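You operate a simulated robot arm through the tools that you are given. There is no shell and no other tool. Be economical: measure what you need, move in short steps, check, and stop when the job is done.

You run a simulated robot arm. Do the job below in one go: nothing can be reset, and whatever is moved stays where it is left.

Task
Run the motor forward at about 110 rpm, then lever to Stop and pump off.
Fine: start the pump once, set the lever, then the throttle marked for that way; no load; valves stay.

Only the result counts: the job must be done as asked and must still hold three seconds after the hand-in. Knocking over, shifting, dropping, spilling or breaking anything else fails it.

Robot
A 7-joint arm with a two-finger parallel gripper, fixed in place. Base frame: the origin is at the foot of the arm, x ahead of it, y to its left, z up. Lengths are in cm, angles in degrees, forces in N, time in s.
With the tool pointing down near the work surface it reaches from about 22 to 68 cm from the base axis. Its first joint turns from -66.0 to 66.0 degrees. Payload 2.4 kg.
The tool frame sits at the grasp point between the pads (the TCP): z along the fingers, y along the line on which they close. The tips reach 3 cm beyond it. Largest opening 9.4 cm; finger width 2.8, thickness 1; the body of the gripper, 5 by 9.6 cm, starts 5.5 cm behind the TCP.
Orientation is that of the tool frame in the base frame, as a unit quaternion [w, x, y, z]. With the fingers straight down and closing along the base's y, the tool's x points along the base's -x, its y along +y and its z along -z.

Tools
- The arm moves only by the tool apply_moves. Its argument "deltas" is a list of rows, each a list of 6 numbers: the shift along the tool's x, y, z in mm, then the turn, a rotation vector about the tool's x, y, z in degrees. In form: [[x, y, z, rx, ry, rz], ...]. A call has 1 to 20 rows; each row shifts and turns the commanded pose from where the row before left it, along the tool's axes as they then stand. "hand" is the opening in per cent of the stroke, from 0 (shut) to 100 (fully open), set as the call begins (left out, the last holds). Rows are played at 5 a second. More than 5 cm and 8.6 degrees between two rows, or a gripper value outside its range, and nothing of the call is played. Where a pose cannot be reached the arm comes as near as it can. A force on the tool above 40 N (or 10 N above the force at the start of the call, whichever is more), or a blocked arm, ends the call early, and 0.2 s more pass. The fingers move at their own pace (about 15.3 cm/s each) and stop on an object; they squeeze with about 34 N. The grip force told is the motor's: it shows also when the fingers shut on nothing. Time passes only in rows, and 0.2 s behind the last, so rows that do not move let the fingers close. The reply holds the time, the measured pose of the TCP, the force on the tool along the base axes, the opening and the grip force, in the units named above and with some noise, with the torque about the TCP (base axes, N m) and any sound that the robot's microphone picked up, and new pictures: "pictures" is both (left out), scene, wrist or none.
- Cameras (640 x 400 px; columns grow to the right, rows downward): "scene" is fixed at [4.83, 48.81, 143.86]; the picture's right is [-0.60, -0.80, 0.00], its down [-0.50, 0.38, -0.78] and it looks along [0.62, -0.47, -0.63] (base axes); focal length 271 px, centre (320, 200). "wrist" rides on the gripper at [7.6, 1.4, -10.3] in the tool frame; the picture's right is [-0.18, 0.98, 0.00], its down [-0.75, -0.14, -0.64] and it looks along [-0.63, -0.12, 0.77] (tool axes); focal length 243 px, centre (320, 200). There is no depth. A picture from a camera that has moved, and an enlarged one, comes with that camera's place and axes in the base frame and with its lens.
- inspect(camera, box): a new picture of the part [left, top, right, bottom] of that camera's present view, enlarged. It takes no simulated time.
- close_job(): hands the job in; it is judged then, once.

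Work in short steps. Places have to be worked out from the pictures, the camera data and where the tool is seen: move nearer, look again, correct. Check each grasp and each placing, and mend what went wrong. You have 120 turns and 200 pictures in all, those below and enlarged ones among them. Open the gripper and draw the arm clear of the work before you hand the job in, unless the task says otherwise; then end with one line.

The tools are called as a command line: name --pt "numbers of a row" for each row, then --argument value for the rest, lists and objects as JSON in quotes. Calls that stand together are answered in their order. apply_moves: Moves the arm, as the interface text tells. Its arguments: {"type":"object","properties":{"deltas":{"type":"array","items":{"type":"array","items":{"type":"number"}}},"hand":{"type":"number"},"pictures":{"type":"string","enum":["both","scene","wrist","none"]}},"required":["deltas"]} The other tools are called the same way: inspect (camera, box) takes an enlarged picture of a part of a camera's view; close_job () hands the job in.

At the start:

```text
time: 0.0
position: [42.11, -8.25, 124.88]
ee_rot: [0.001, -0.001, 1.0, 0.0]
force: [-0.1, 0.1, 0.0]
moment: [-0.02, -0.02, 0.01]
grip_width: 9.4
gripper_force: 0.2
```

scene: 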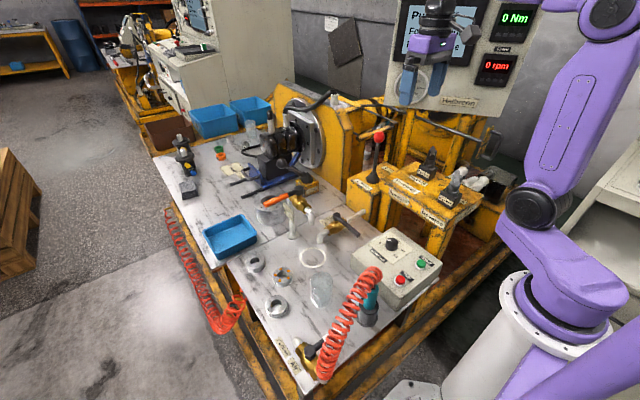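
wrist: 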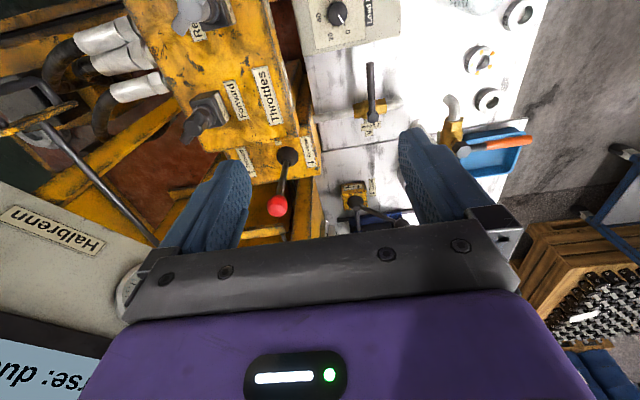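

I'll enlarge the key areas first: the lever and throttles, the pump box, and the sign.

inspect --camera "scene" --box '[330, 110, 530, 235]'

inspect --camera "scene" --box '[340, 220, 460, 310]'

inspect --camera "scene" --box '[380, 0, 540, 115]'

inspect --camera "wrist" --box '[150, 0, 420, 220]'

```text
3.20 times, centred on (430, 172) of scene
camera zoom: at [4.83, 48.81, 143.86], right [-0.6, -0.8, 0.0], down [-0.5, 0.38, -0.78], along [0.62, -0.47, -0.63], focal length 867 px, centre (-32, 288)
```

zoom: 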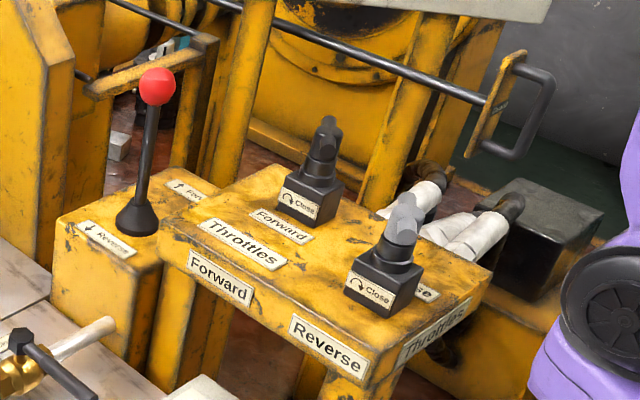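

```text
4.44 times, centred on (400, 265) of scene
camera zoom: at [4.83, 48.81, 143.86], right [-0.6, -0.8, 0.0], down [-0.5, 0.38, -0.78], along [0.62, -0.47, -0.63], focal length 1204 px, centre (-36, -89)
```

zoom: 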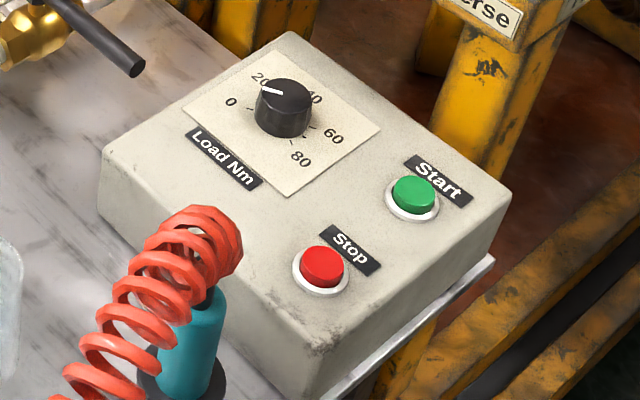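

```text
3.48 times, centred on (460, 58) of scene
camera zoom: at [4.83, 48.81, 143.86], right [-0.6, -0.8, 0.0], down [-0.5, 0.38, -0.78], along [0.62, -0.47, -0.63], focal length 942 px, centre (-167, 696)
```

zoom: 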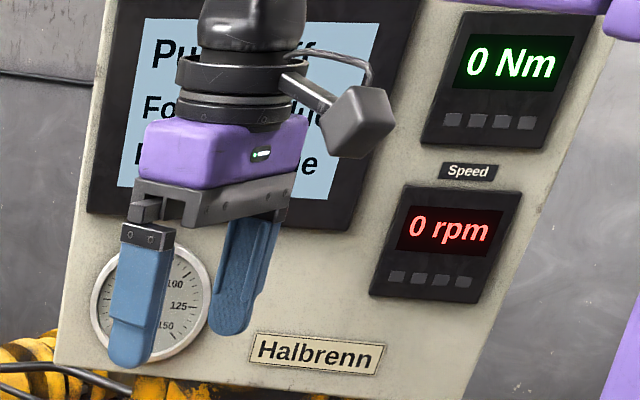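

```text
1.82 times, centred on (285, 110) of wrist
camera zoom: at [34.44, -6.67, 134.94], right [0.18, 0.98, 0.0], down [0.75, -0.14, 0.64], along [0.63, -0.12, -0.77], focal length 441 px, centre (384, 364)
```

zoom: 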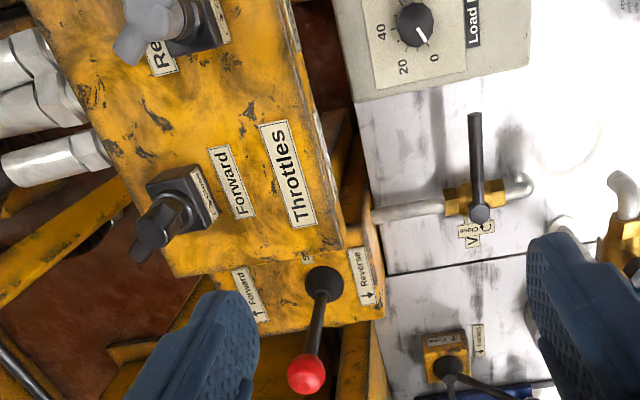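

The knob, lever and throttles are roughly triangulated: Start at about (26.6, -4.6), the lever ball at (61.3, -19.5, 102) and the Forward throttle at (45, -28, 97). I'll move above the pump box with the fingers shut and look closer, which also clears the view of the display.

apply_moves --pt "25 6 33 0 0 0" --pt "25 6 33 0 0 0" --pt "25 6 33 0 0 0" --pt "25 6 33 0 0 0" --pt "25 6 33 0 0 0" --pt "25 6 33 0 0 0" --hand 0

```text
time: 1.4
position: [27.91, -5.13, 105.34]
ee_rot: [0.0, 0.012, 1.0, 0.0]
force: [-0.7, 5.6, 0.0]
moment: [-0.41, -0.07, 0.02]
grip_width: 0.0
gripper_force: 33.2
out of reach, approached as far as the arm can: row 6
camera wrist: at [20.16, -3.51, 115.57], right [0.21, 0.98, 0.0], down [0.75, -0.16, 0.64], along [0.63, -0.13, -0.77], focal length 243 px, centre (320, 200)
```

scene: 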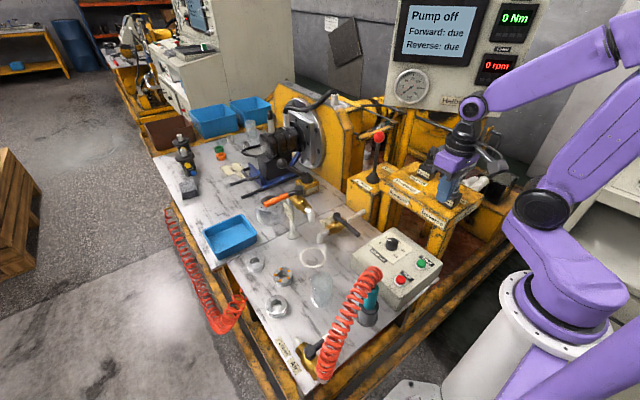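
wrist: 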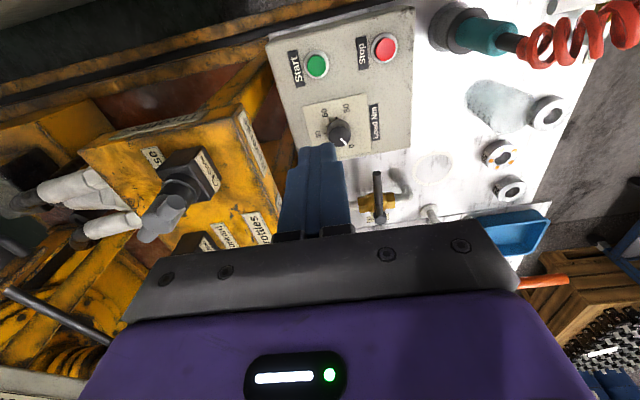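

The display reads pump off, 0 rpm. Triangulation puts Start near (26.8, -5.2) with its top at z≈79.5. I'll lower to a few cm above it and check.

apply_moves --pt "0 0 40 0 0 0" --pt "0 0 40 0 0 0" --pt "0 0 40 0 0 0" --pt "0 0 40 0 0 0" --pt "0 0 20 0 0 0" --pt "0 0 0 0 0 0"

inspect --camera "scene" --box '[340, 190, 480, 290]'

inspect --camera "wrist" --box '[220, 40, 420, 165]'

```text
time: 2.8
position: [27.94, -4.98, 87.63]
ee_rot: [-0.001, 0.001, 1.0, 0.0]
force: [0.6, 0.3, 0.1]
moment: [-0.06, 0.02, 0.04]
grip_width: 0.01
gripper_force: 33.1
camera wrist: at [20.11, -3.31, 97.71], right [0.19, 0.98, 0.0], down [0.75, -0.14, 0.64], along [0.63, -0.12, -0.77], focal length 243 px, centre (320, 200)
```

scene: 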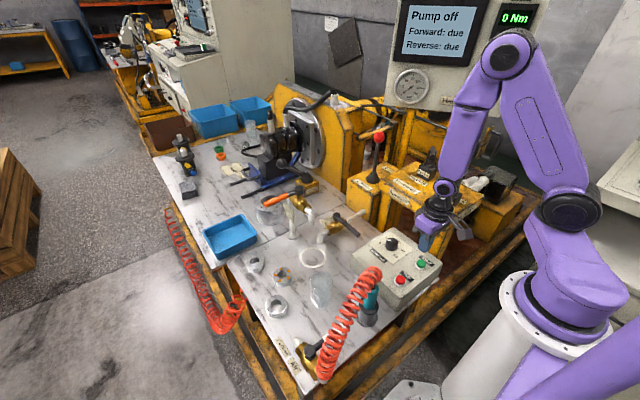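
wrist: 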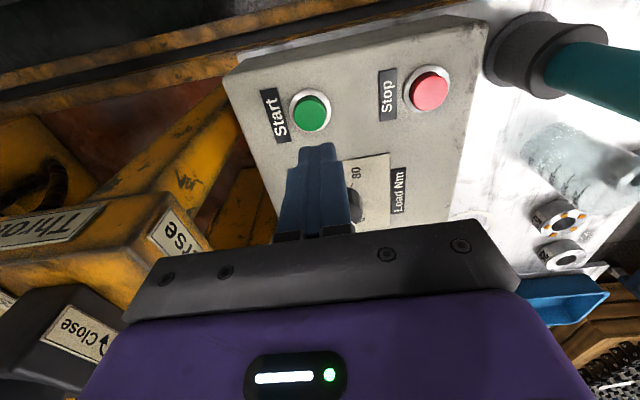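

```text
4.00 times, centred on (410, 240) of scene
camera zoom: at [4.83, 48.81, 143.86], right [-0.6, -0.8, 0.0], down [-0.5, 0.38, -0.78], along [0.62, -0.47, -0.63], focal length 1084 px, centre (-40, 40)
```

zoom: 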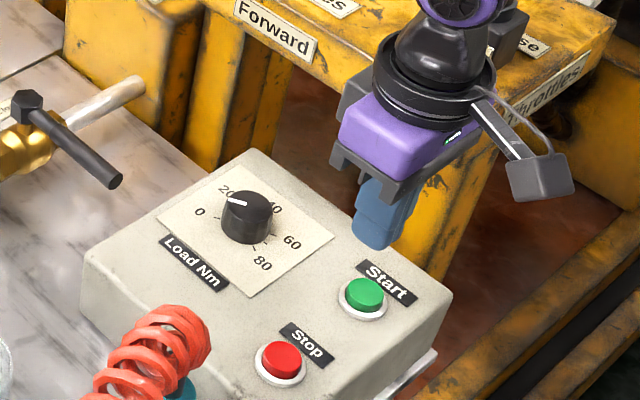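

```text
3.20 times, centred on (320, 102) of wrist
camera zoom: at [20.11, -3.31, 97.71], right [0.19, 0.98, 0.0], down [0.75, -0.14, 0.64], along [0.63, -0.12, -0.77], focal length 776 px, centre (320, 512)
```

zoom: 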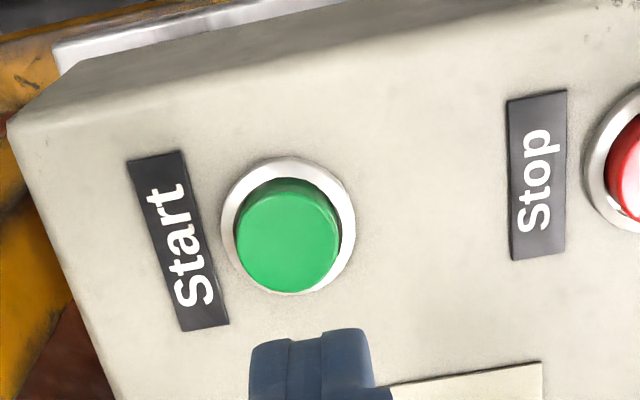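

Start is confirmed at about (26.7, -5.3, 79.5). Now I'll line up with the tips about 1.5 cm above it.

apply_moves --pt "12 -3 0 0 0 0" --pt "0 0 18 0 0 0" --pt "0 0 18 0 0 0" --pt "0 0 0 0 0 0" --pictures "none"

inspect --camera "scene" --box '[380, 210, 460, 290]'

inspect --camera "wrist" --box '[220, 40, 420, 165]'

```text
time: 3.8
position: [26.64, -5.19, 83.98]
ee_rot: [0.0, 0.0, 1.0, 0.001]
force: [0.1, -0.2, 0.4]
moment: [0.0, 0.03, -0.04]
grip_width: 0.0
gripper_force: 32.6
```

```text
5.00 times, centred on (420, 250) of scene
camera zoom: at [4.83, 48.81, 143.86], right [-0.6, -0.8, 0.0], down [-0.5, 0.38, -0.78], along [0.62, -0.47, -0.63], focal length 1355 px, centre (-180, -50)
```

zoom: 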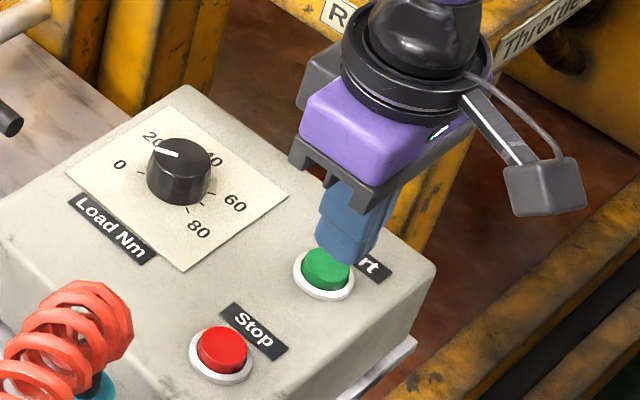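

```text
3.20 times, centred on (320, 102) of wrist
camera zoom: at [18.98, -3.62, 94.09], right [0.18, 0.98, 0.0], down [0.75, -0.14, 0.64], along [0.63, -0.12, -0.77], focal length 776 px, centre (320, 512)
```

zoom: 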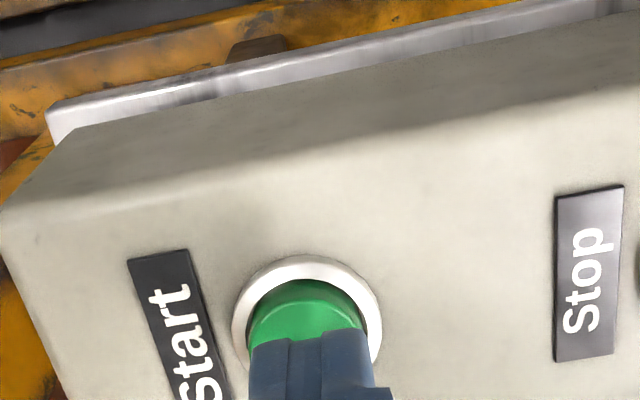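

The tip is centred over Start. I'll lower in small steps until I feel force.

apply_moves --pt "0 0 4 0 0 0" --pt "0 0 4 0 0 0" --pt "0 0 3 0 0 0" --pt "0 0 2 0 0 0" --pictures "scene"

```text
time: 4.8
position: [26.71, -5.17, 82.84]
ee_rot: [0.001, 0.0, 1.0, 0.0]
force: [0.7, -0.7, -0.4]
moment: [0.03, 0.01, -0.02]
grip_width: 0.0
gripper_force: 33.4
```

scene: 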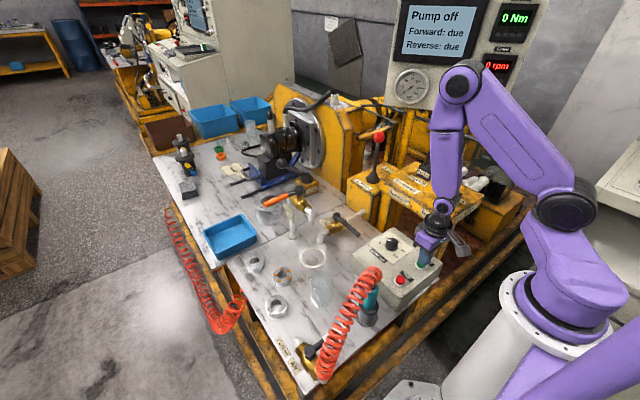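

Still no contact, so I'll keep going down in 2 mm steps.

apply_moves --pt "0 0 2 0 0 0" --pt "0 0 2 0 0 0" --pt "0 0 0 0 0 0" --pictures "scene"

```text
time: 5.6
position: [26.7, -5.23, 82.28]
ee_rot: [0.0, 0.0, 1.0, 0.0]
force: [0.7, -0.2, 0.8]
moment: [0.02, 0.02, -0.03]
grip_width: 0.04
gripper_force: 32.9
```

scene: 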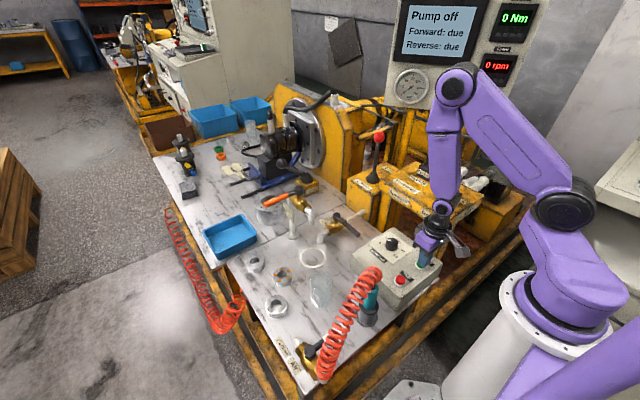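

apply_moves --pt "0 0 2 0 0 0" --pt "0 0 2 0 0 0" --pt "0 0 0 0 0 0" --pictures "scene"

inspect --camera "wrist" --box '[220, 60, 420, 185]'

```text
time: 6.4
position: [26.73, -5.26, 81.96]
ee_rot: [-0.001, 0.002, 1.0, 0.0]
force: [-0.1, 0.4, 0.1]
moment: [-0.02, 0.04, -0.02]
grip_width: 0.0
gripper_force: 33.3
```

scene: 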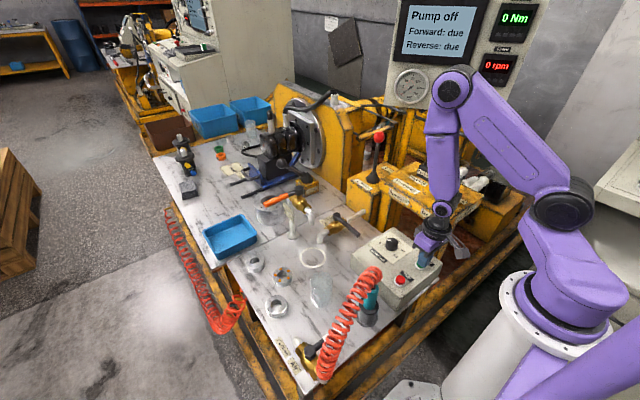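

```text
3.20 times, centred on (320, 122) of wrist
camera zoom: at [18.95, -3.62, 92.01], right [0.18, 0.98, 0.0], down [0.75, -0.14, 0.64], along [0.63, -0.12, -0.77], focal length 776 px, centre (320, 448)
```

zoom: 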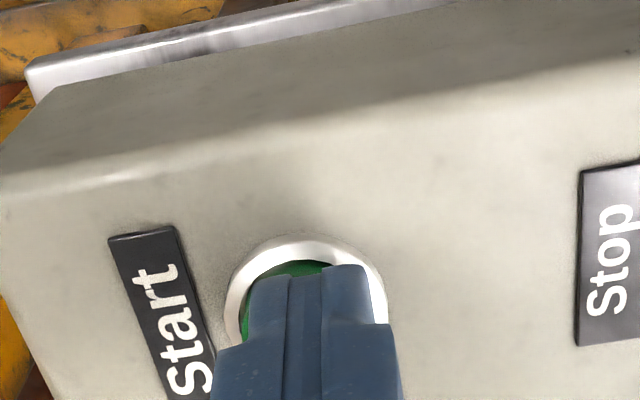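

apply_moves --pt "0 -1 2 0 0 0" --pt "0 0 2 0 0 0" --pt "0 0 0 0 0 0" --pictures "scene"

```text
time: 7.2
position: [26.74, -5.21, 81.54]
ee_rot: [0.0, 0.0, 1.0, 0.0]
force: [0.1, 0.2, 3.5]
moment: [0.01, 0.03, 0.0]
grip_width: 0.01
gripper_force: 33.0
heard: click
```

scene: 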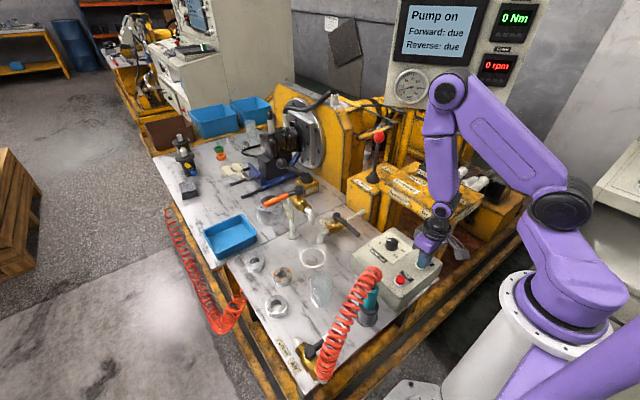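

It clicked and the display shows "Pump on". I'll retreat upward and go toward the lever for a closer look.

apply_moves --pt "-5 0 -35 0 0 0" --pt "-10 0 -40 0 0 0" --pt "-10 0 -40 0 0 0" --pt "-10 0 -40 0 0 0" --pt "-10 0 -40 0 0 0" --pt "-10 0 -40 0 0 0" --pt "-40 -15 -20 0 0 0" --pt "-40 -15 -20 0 0 0" --pt "-40 -15 -20 0 0 0" --pt "-40 -15 -20 0 0 0" --pt "-40 -15 -20 0 0 0" --pt "0 0 0 0 0 0"

```text
time: 9.8
position: [52.26, -12.94, 115.04]
ee_rot: [0.0, 0.0, 1.0, 0.0]
force: [-0.7, 0.3, 0.5]
moment: [-0.02, -0.01, 0.02]
grip_width: 0.01
gripper_force: 32.8
camera wrist: at [44.48, -11.31, 124.99], right [0.18, 0.98, 0.0], down [0.75, -0.14, 0.64], along [0.63, -0.12, -0.77], focal length 243 px, centre (320, 200)
```

scene: 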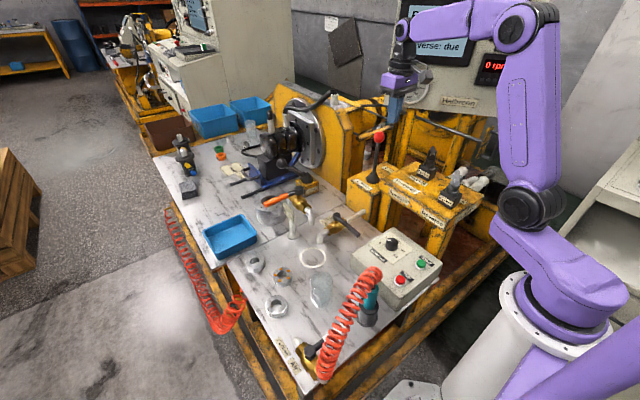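
wrist: 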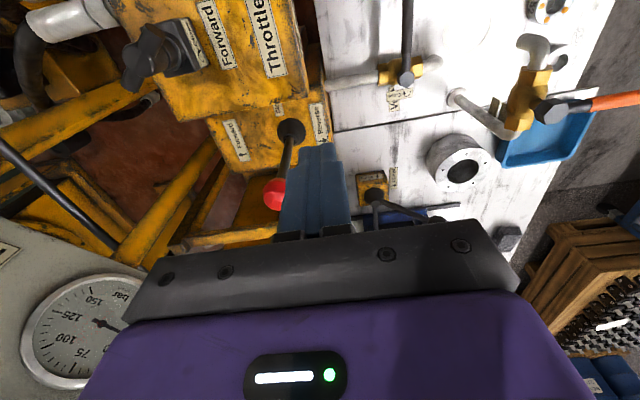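

The ball is confirmed at about (61.2, -20, 102). I'll open partly, move above it and check reach before lowering.

apply_moves --pt "-40 -35 0 0 0 0" --pt "-45 -35 0 0 0 0" --pt "0 0 0 0 0 0" --hand 60

```text
refused: row 1 steps farther than a row can; nothing moved
```

apply_moves --pt "-30 -24 0 0 0 0" --pt "-30 -24 0 0 0 0" --pt "-25 -22 0 0 0 0" --pt "0 0 0 0 0 0" --hand 60

```text
time: 10.8
position: [60.77, -19.81, 114.9]
ee_rot: [-0.001, 0.0, 1.0, -0.001]
force: [0.9, 0.7, 0.0]
moment: [0.02, -0.01, -0.02]
grip_width: 5.64
gripper_force: 0.0
camera wrist: at [52.96, -18.27, 125.03], right [0.18, 0.98, 0.0], down [0.75, -0.14, 0.64], along [0.63, -0.12, -0.77], focal length 243 px, centre (320, 200)
```

scene: 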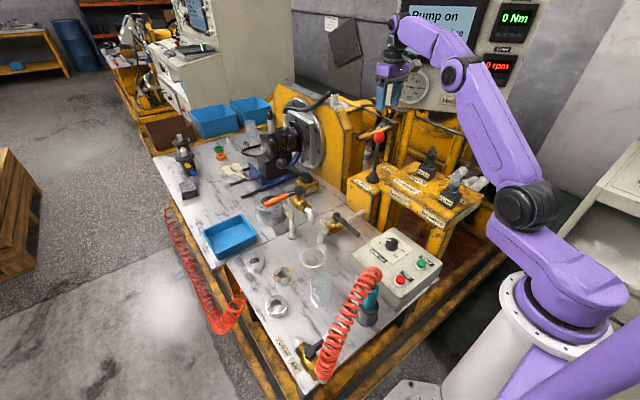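
wrist: 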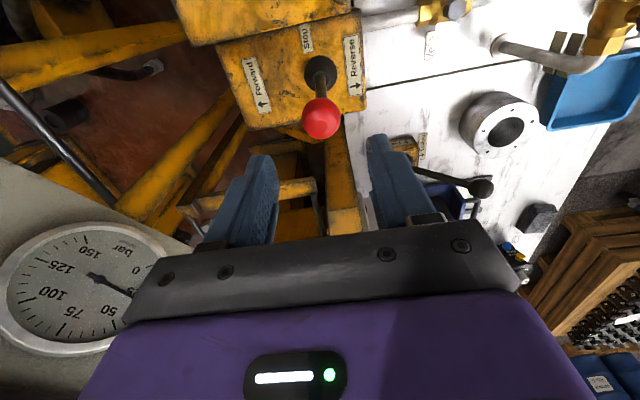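

The labels around the lever are visible now. I'll zoom in to confirm which way Forward goes.

inspect --camera "wrist" --box '[200, 10, 400, 150]'

inspect --camera "scene" --box '[340, 120, 420, 210]'

```text
2.86 times, centred on (300, 80) of wrist
camera zoom: at [52.96, -18.27, 125.03], right [0.18, 0.98, 0.0], down [0.75, -0.14, 0.64], along [0.63, -0.12, -0.77], focal length 693 px, centre (377, 543)
```

zoom: 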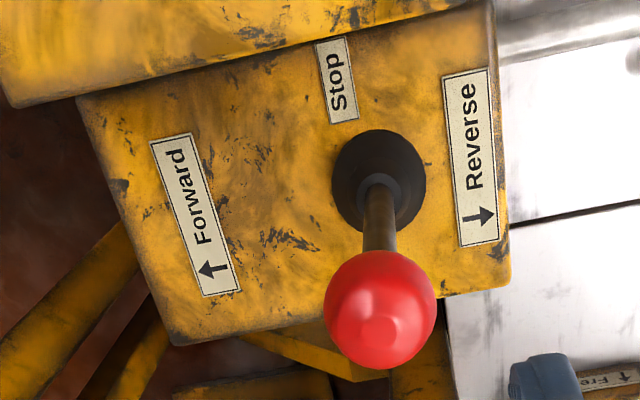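

```text
4.44 times, centred on (380, 165) of scene
camera zoom: at [4.83, 48.81, 143.86], right [-0.6, -0.8, 0.0], down [-0.5, 0.38, -0.78], along [0.62, -0.47, -0.63], focal length 1204 px, centre (53, 356)
```

zoom: 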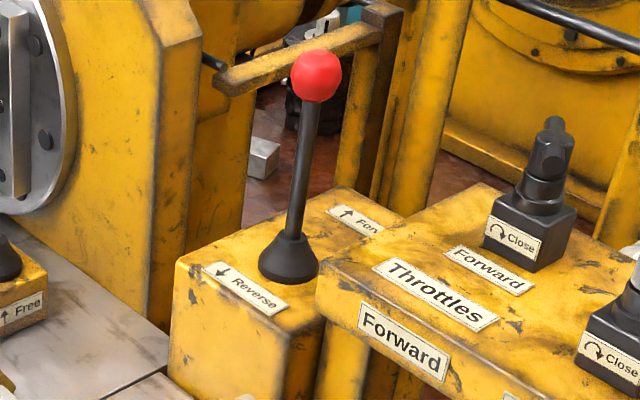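

Forward is toward -y (the lever swings along y) and the ball is at (61.8, -19.9, 102). I'll lower the open fingers around it.

apply_moves --pt "-8 0 30 0 0 0" --pt "0 0 35 0 0 0" --pt "0 0 35 0 0 0" --pt "0 0 35 0 0 0" --pt "0 0 0 0 0 0"

inspect --camera "scene" --box '[340, 60, 440, 210]'

```text
time: 12.0
position: [61.46, -20.01, 101.61]
ee_rot: [0.0, 0.001, 1.0, -0.001]
force: [-0.7, 0.4, 0.3]
moment: [-0.01, -0.01, -0.04]
grip_width: 5.63
gripper_force: 0.0
camera wrist: at [53.75, -18.35, 111.57], right [0.18, 0.98, 0.0], down [0.75, -0.14, 0.64], along [0.63, -0.12, -0.77], focal length 243 px, centre (320, 200)
```

scene: 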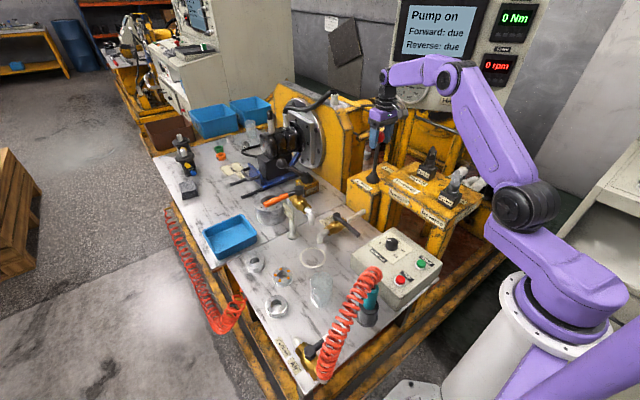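
wrist: 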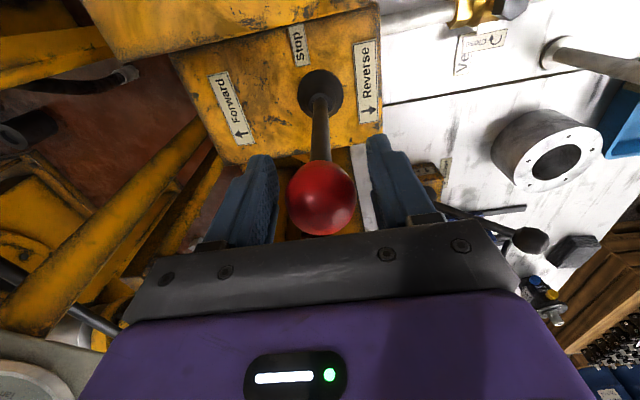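

```text
2.67 times, centred on (390, 135) of scene
camera zoom: at [4.83, 48.81, 143.86], right [-0.6, -0.8, 0.0], down [-0.5, 0.38, -0.78], along [0.62, -0.47, -0.63], focal length 722 px, centre (133, 373)
```

zoom: 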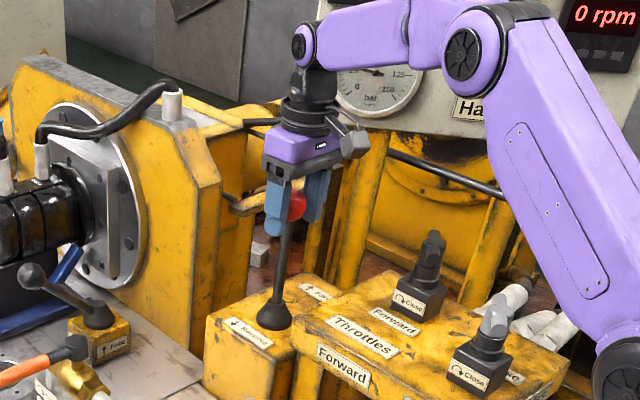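

The fingers straddle the ball. Now I'll push toward Forward (-y) in steps.

apply_moves --pt "0 -10 0 0 0 0" --pt "0 -10 0 0 0 0" --pt "0 -10 1 0 0 0" --pt "0 -10 2 0 0 0" --pt "0 0 0 0 0 0"

```text
time: 13.2
position: [61.44, -23.88, 101.29]
ee_rot: [0.0, 0.001, 1.0, 0.0]
force: [0.2, 0.9, -1.1]
moment: [0.02, 0.02, 0.01]
grip_width: 5.66
gripper_force: 0.5
camera wrist: at [53.68, -22.3, 111.3], right [0.19, 0.98, 0.0], down [0.75, -0.14, 0.64], along [0.63, -0.12, -0.77], focal length 243 px, centre (320, 200)
```

scene: 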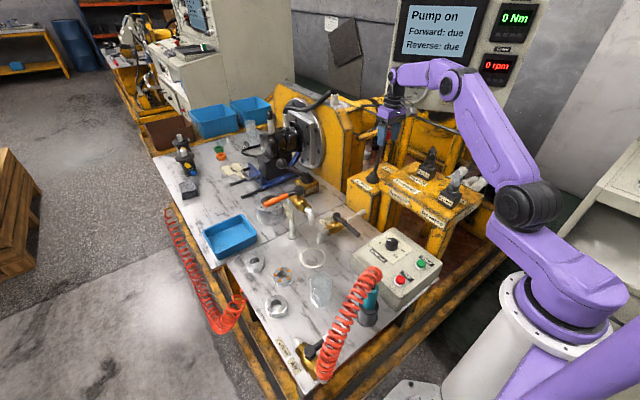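
wrist: 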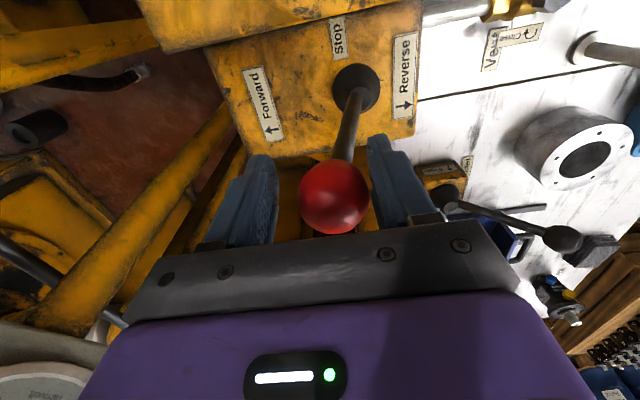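

The lever is following with little force. I'll continue.

apply_moves --pt "0 -10 2 0 0 0" --pt "0 -10 3 0 0 0" --pt "0 -10 3 0 0 0" --pt "0 0 0 0 0 0"

inspect --camera "scene" --box '[340, 0, 540, 210]'

```text
time: 14.2
position: [61.46, -26.84, 100.45]
ee_rot: [0.0, 0.0, 1.0, 0.0]
force: [-0.8, 0.3, -0.8]
moment: [-0.04, 0.02, 0.0]
grip_width: 5.64
gripper_force: 0.0
camera wrist: at [53.7, -25.27, 110.51], right [0.19, 0.98, 0.0], down [0.75, -0.14, 0.64], along [0.63, -0.12, -0.77], focal length 243 px, centre (320, 200)
```

scene: 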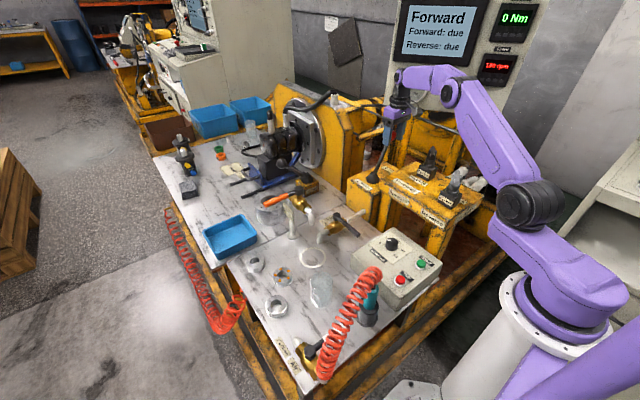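
wrist: 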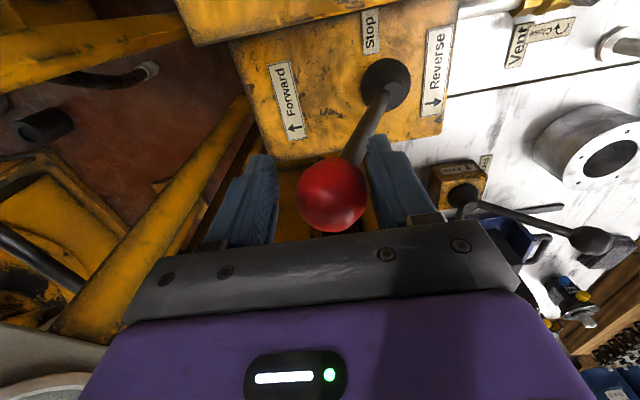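

```text
1.90 times, centred on (440, 105) of scene
camera zoom: at [4.83, 48.81, 143.86], right [-0.6, -0.8, 0.0], down [-0.5, 0.38, -0.78], along [0.62, -0.47, -0.63], focal length 516 px, centre (91, 381)
```

zoom: 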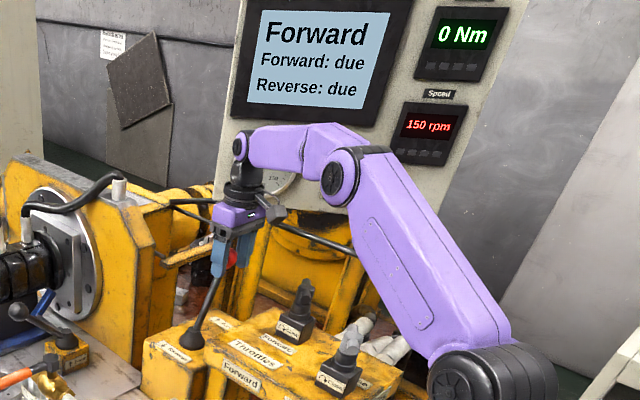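

It reads "Forward" at 150 rpm. I'll nudge slightly further to seat it, then lift straight off and see if it holds.

apply_moves --pt "0 -4 1 0 0 0" --pt "0 -4 1 0 0 0" --pt "0 0 0 0 0 0"

inspect --camera "scene" --box '[340, 0, 540, 210]'

```text
time: 15.0
position: [61.43, -27.69, 100.2]
ee_rot: [0.0, 0.001, 1.0, 0.0]
force: [0.4, 0.1, -0.7]
moment: [0.02, 0.02, -0.03]
grip_width: 5.63
gripper_force: 0.0
camera wrist: at [53.71, -26.06, 110.31], right [0.19, 0.98, 0.0], down [0.75, -0.14, 0.64], along [0.63, -0.12, -0.77], focal length 243 px, centre (320, 200)
```

scene: 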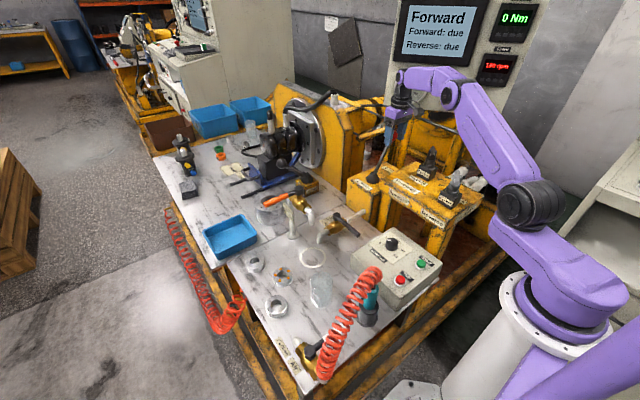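
wrist: 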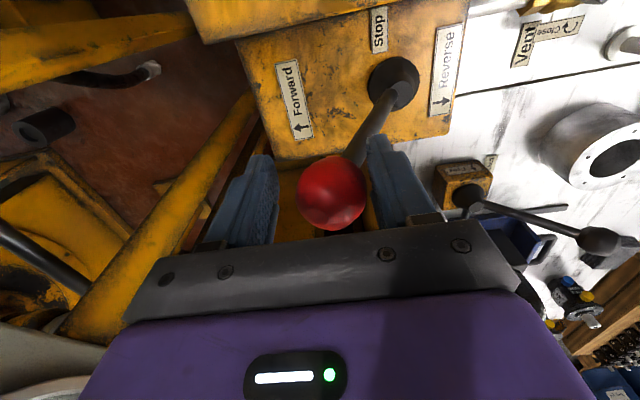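

```text
1.90 times, centred on (440, 105) of scene
camera zoom: at [4.83, 48.81, 143.86], right [-0.6, -0.8, 0.0], down [-0.5, 0.38, -0.78], along [0.62, -0.47, -0.63], focal length 516 px, centre (91, 381)
```

zoom: 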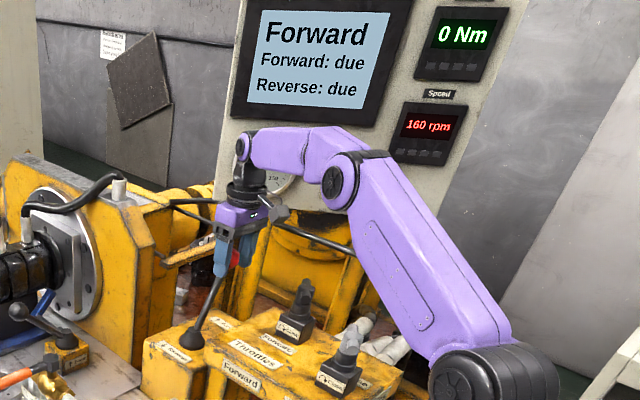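

It holds at about 160 rpm. I'll lift off and move to view the Forward throttle.

apply_moves --pt "0 0 -35 0 0 0" --pt "0 0 -35 0 0 0" --pt "0 0 -40 0 0 0" --pt "0 0 -40 0 0 0" --pt "40 0 0 0 0 0" --pt "40 0 0 0 0 0" --pt "45 0 0 0 0 0" --pt "45 0 0 0 0 0" --pt "0 0 0 0 0 0" --hand 100

inspect --camera "wrist" --box '[200, 0, 440, 200]'

inspect --camera "scene" --box '[340, 0, 540, 210]'

```text
time: 17.0
position: [52.98, -30.08, 116.69]
ee_rot: [-0.001, -0.001, 1.0, 0.001]
force: [-0.4, 0.3, -0.2]
moment: [-0.05, 0.01, -0.01]
grip_width: 9.41
gripper_force: 0.1
out of reach, approached as far as the arm can: row 3, 4, 6, 7, 8
camera wrist: at [45.26, -28.6, 126.79], right [0.18, 0.98, 0.0], down [0.76, -0.14, 0.64], along [0.63, -0.12, -0.77], focal length 243 px, centre (320, 200)
```

scene: 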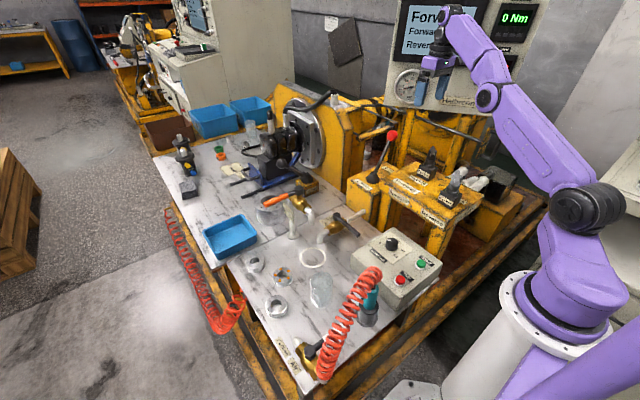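
wrist: 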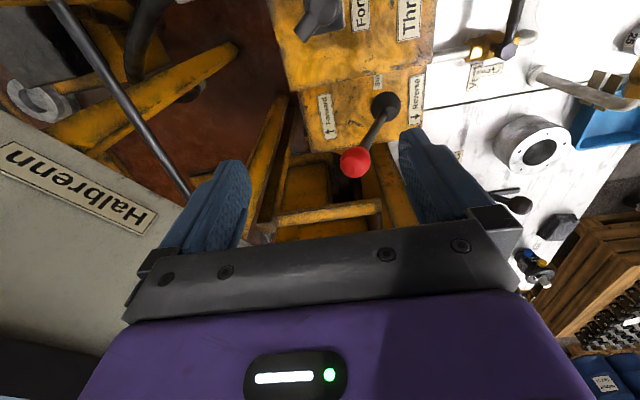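

```text
2.00 times, centred on (320, 100) of wrist
camera zoom: at [45.26, -28.6, 126.79], right [0.18, 0.98, 0.0], down [0.76, -0.14, 0.64], along [0.63, -0.12, -0.77], focal length 485 px, centre (320, 400)
```

zoom: 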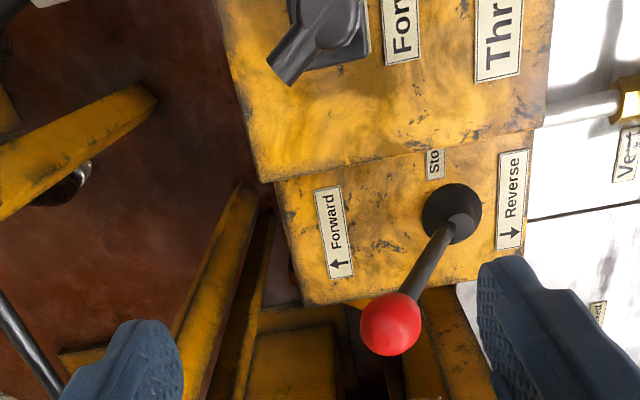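

```text
1.90 times, centred on (440, 105) of scene
camera zoom: at [4.83, 48.81, 143.86], right [-0.6, -0.8, 0.0], down [-0.5, 0.38, -0.78], along [0.62, -0.47, -0.63], focal length 516 px, centre (91, 381)
```

zoom: 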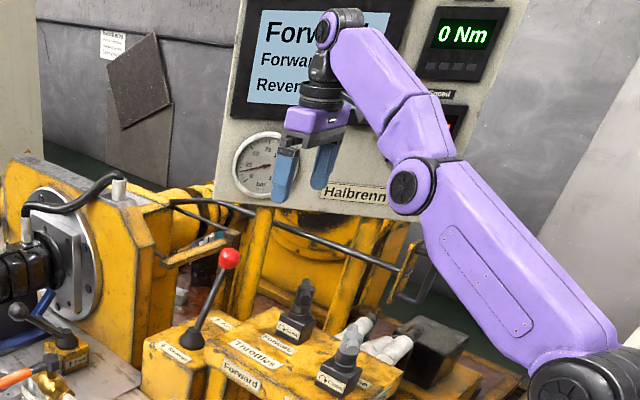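

The arm stopped short of the target after reach trouble during the lift. I'll hold for a moment and read the pose.

apply_moves --pt "0 0 0 0 0 0" --pt "0 0 0 0 0 0" --pictures "none"

```text
time: 17.6
position: [53.02, -30.04, 116.79]
ee_rot: [-0.001, 0.0, 1.0, 0.0]
force: [-0.2, -0.2, -0.9]
moment: [0.01, -0.01, 0.02]
grip_width: 9.41
gripper_force: 0.0
```

apply_moves --pt "30 15 0 0 0 0" --pt "30 10 0 0 0 0" --pt "0 0 0 0 0 0"

```text
time: 18.4
position: [52.91, -29.91, 117.34]
ee_rot: [0.0, 0.0, 1.0, 0.0]
force: [0.4, -0.3, 0.1]
moment: [0.0, 0.0, 0.04]
grip_width: 9.4
gripper_force: 0.0
out of reach, approached as far as the arm can: row 1, 2
camera wrist: at [45.16, -28.29, 127.38], right [0.18, 0.98, 0.0], down [0.75, -0.14, 0.64], along [0.63, -0.12, -0.77], focal length 243 px, centre (320, 200)
```

scene: 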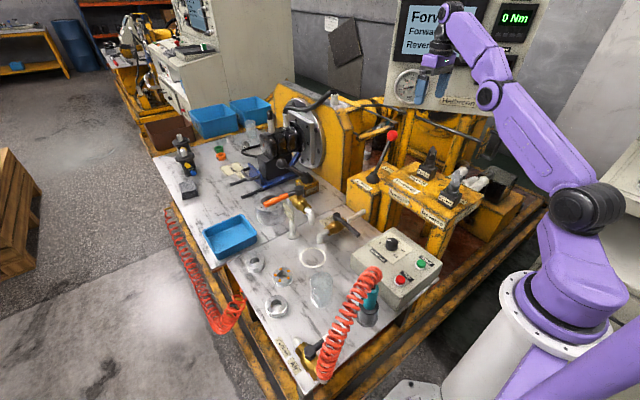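
wrist: 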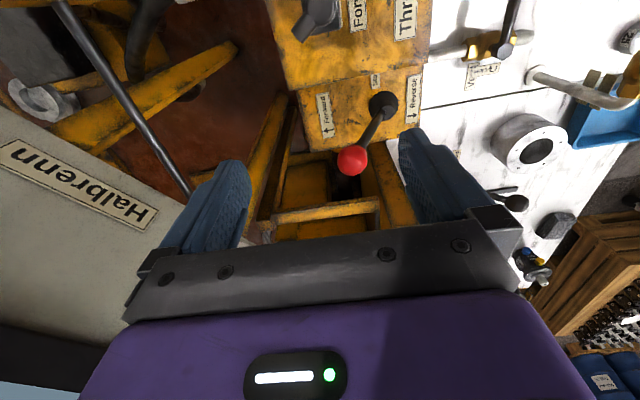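

The IK seems to be at a joint limit here, so I'll try shifting in +y and up/down to get out of it.

apply_moves --pt "0 30 0 0 0 0" --pt "0 30 0 0 0 0" --pt "0 30 0 0 0 0" --pt "30 0 0 0 0 0" --pt "30 0 0 0 0 0" --pt "0 0 0 0 0 0" --pictures "none"

```text
time: 19.8
position: [55.26, -22.02, 117.5]
ee_rot: [0.0, 0.0, 1.0, -0.001]
force: [0.9, -0.1, -0.3]
moment: [0.04, -0.03, -0.03]
grip_width: 9.37
gripper_force: 0.1
out of reach, approached as far as the arm can: row 1, 2, 3, 4, 5
```

apply_moves --pt "-25 10 15 0 0 0" --pt "-25 10 15 0 0 0" --pt "0 0 0 0 0 0" --pt "30 24 0 0 0 0" --pt "30 24 0 0 0 0" --pt "25 22 0 0 0 0" --pt "0 0 0 0 0 0" --pictures "scene"

```text
time: 21.4
position: [51.44, -13.19, 114.59]
ee_rot: [0.0, 0.001, 1.0, 0.0]
force: [-0.3, -0.2, -0.5]
moment: [-0.02, 0.01, -0.02]
grip_width: 9.42
gripper_force: 0.0
```

scene: 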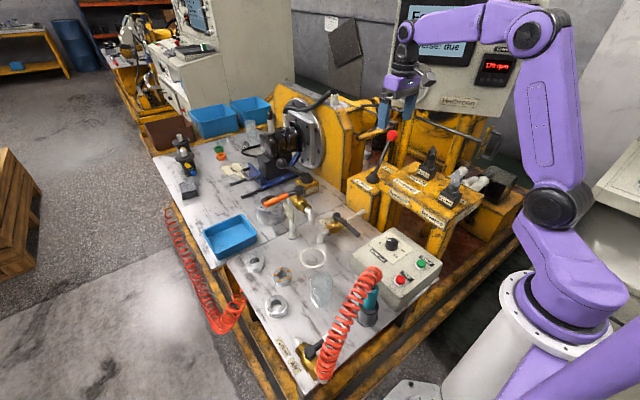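

The arm is free again. Next I'll move inward to a view of the Forward throttle.

apply_moves --pt "33 -15 0 0 0 0" --pt "33 -25 0 0 0 0" --pt "33 -35 0 0 0 0" --pt "33 -40 0 0 0 0" --pt "0 0 0 0 0 0"

inspect --camera "wrist" --box '[200, 50, 440, 250]'

inspect --camera "scene" --box '[340, 0, 540, 210]'

```text
refused: row 4 steps farther than a row can; nothing moved
```

```text
2.00 times, centred on (320, 150) of wrist
camera zoom: at [43.81, -11.53, 124.61], right [0.19, 0.98, 0.0], down [0.75, -0.14, 0.64], along [0.63, -0.12, -0.77], focal length 485 px, centre (320, 300)
```

zoom: 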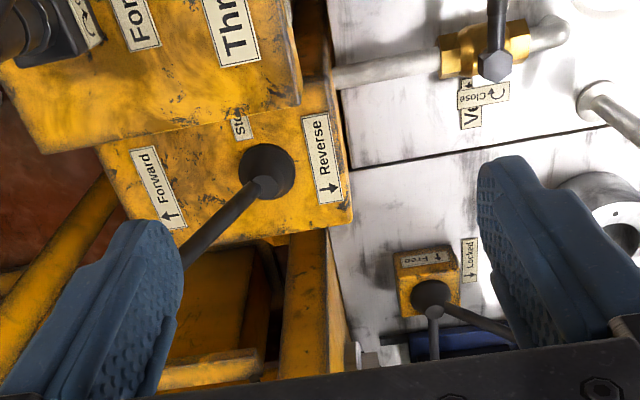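

```text
1.90 times, centred on (440, 105) of scene
camera zoom: at [4.83, 48.81, 143.86], right [-0.6, -0.8, 0.0], down [-0.5, 0.38, -0.78], along [0.62, -0.47, -0.63], focal length 516 px, centre (91, 381)
```

zoom: 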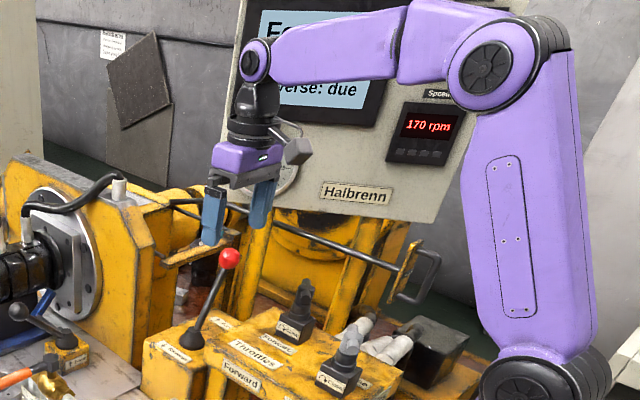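

It's running at 170 rpm. I'll retry the move with smaller rows.

apply_moves --pt "33 -20 0 0 0 0" --pt "33 -30 0 0 0 0" --pt "33 -30 0 0 0 0" --pt "33 -35 0 0 0 0" --pt "0 0 0 0 0 0"

inspect --camera "wrist" --box '[200, 50, 440, 250]'

inspect --camera "scene" --box '[340, 0, 540, 210]'

```text
time: 22.6
position: [38.42, -24.61, 114.59]
ee_rot: [0.0, 0.0, 1.0, 0.0]
force: [-0.4, -0.1, -0.7]
moment: [-0.03, -0.01, -0.02]
grip_width: 9.4
gripper_force: 0.1
camera wrist: at [30.66, -23.04, 124.66], right [0.18, 0.98, 0.0], down [0.75, -0.14, 0.64], along [0.63, -0.12, -0.77], focal length 243 px, centre (320, 200)
```

scene: 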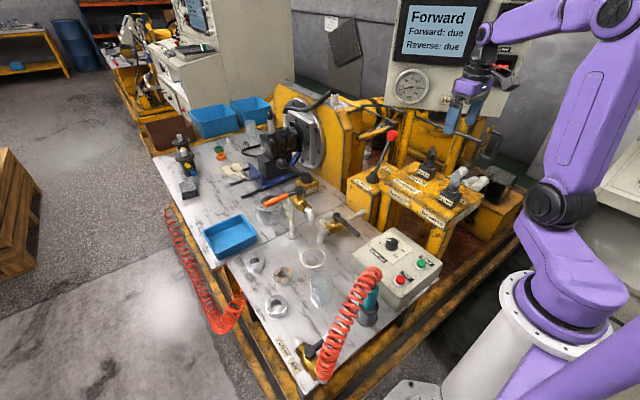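
wrist: 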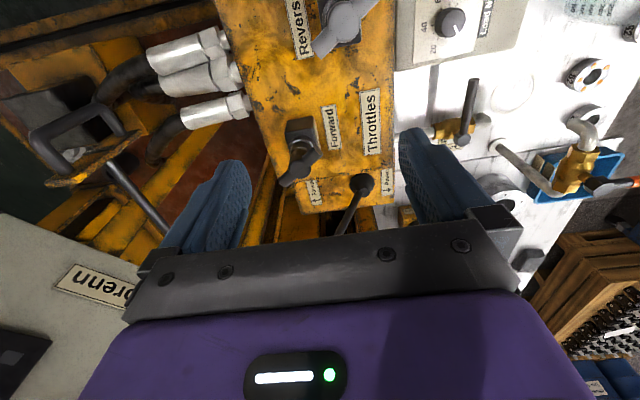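

```text
2.00 times, centred on (320, 150) of wrist
camera zoom: at [30.66, -23.04, 124.66], right [0.18, 0.98, 0.0], down [0.75, -0.14, 0.64], along [0.63, -0.12, -0.77], focal length 485 px, centre (320, 300)
```

zoom: 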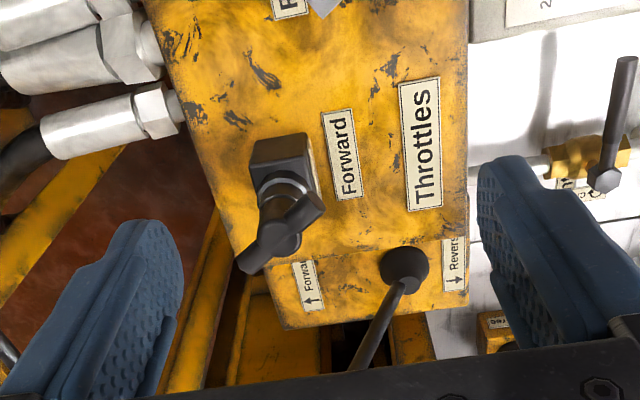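

```text
1.90 times, centred on (440, 105) of scene
camera zoom: at [4.83, 48.81, 143.86], right [-0.6, -0.8, 0.0], down [-0.5, 0.38, -0.78], along [0.62, -0.47, -0.63], focal length 516 px, centre (91, 381)
```

zoom: 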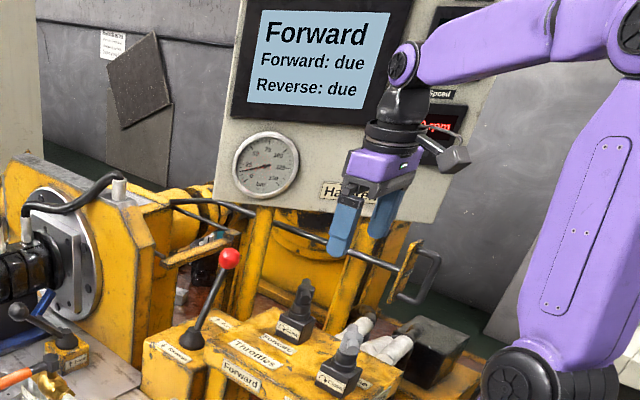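

The Forward throttle is a wing handle centred at about (45.9, -28.6), top at z≈99.5, with the wing along azimuth ≈ -60°. I'll yaw the tool so the fingers close across it, and zoom on the Close arrow.

apply_moves --pt "0 0 0 0 0 8.5" --pt "0 0 0 0 0 8.5" --pt "0 0 0 0 0 8.5" --pt "0 0 0 0 0 8.5" --pt "0 0 0 0 0 8.5" --pt "0 0 0 0 0 8.5" --pt "0 0 0 0 0 8.5" --pt "0 0 0 0 0 0"

inspect --camera "scene" --box '[400, 130, 480, 200]'

inspect --camera "scene" --box '[380, 0, 540, 110]'

```text
time: 24.4
position: [38.46, -24.51, 114.49]
ee_rot: [0.0, 0.498, 0.867, 0.0]
force: [0.7, -1.0, 0.3]
moment: [-0.02, -0.04, -0.02]
grip_width: 9.41
gripper_force: 0.0
camera wrist: at [35.7, -17.05, 124.59], right [0.94, 0.34, 0.0], down [0.26, -0.72, 0.64], along [0.22, -0.6, -0.77], focal length 243 px, centre (320, 200)
```

scene: 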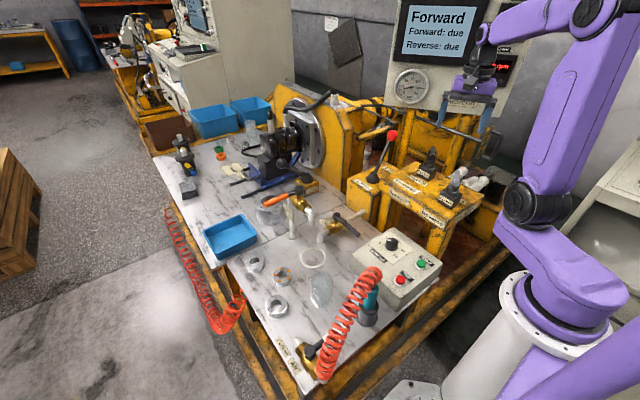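
wrist: 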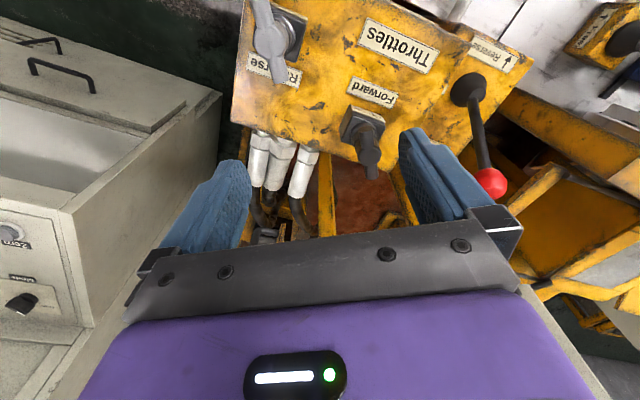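

```text
5.71 times, centred on (440, 165) of scene
camera zoom: at [4.83, 48.81, 143.86], right [-0.6, -0.8, 0.0], down [-0.5, 0.38, -0.78], along [0.62, -0.47, -0.63], focal length 1548 px, centre (-366, 400)
```

zoom: 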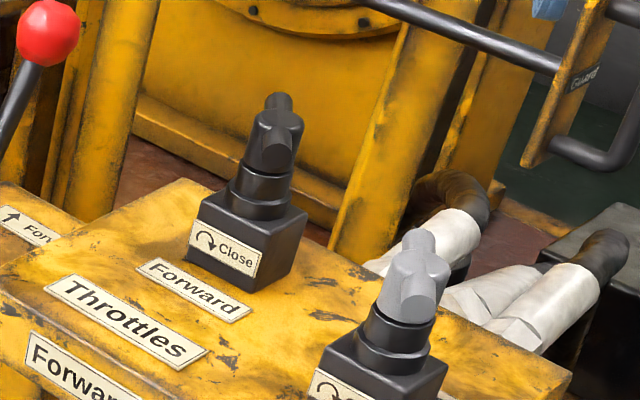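

```text
3.64 times, centred on (460, 55) of scene
camera zoom: at [4.83, 48.81, 143.86], right [-0.6, -0.8, 0.0], down [-0.5, 0.38, -0.78], along [0.62, -0.47, -0.63], focal length 985 px, centre (-189, 727)
```

zoom: 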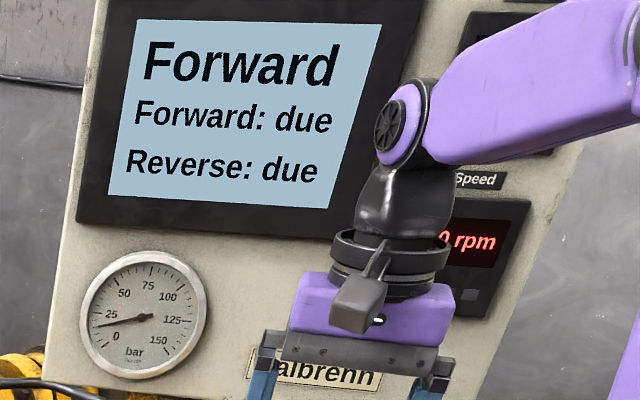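

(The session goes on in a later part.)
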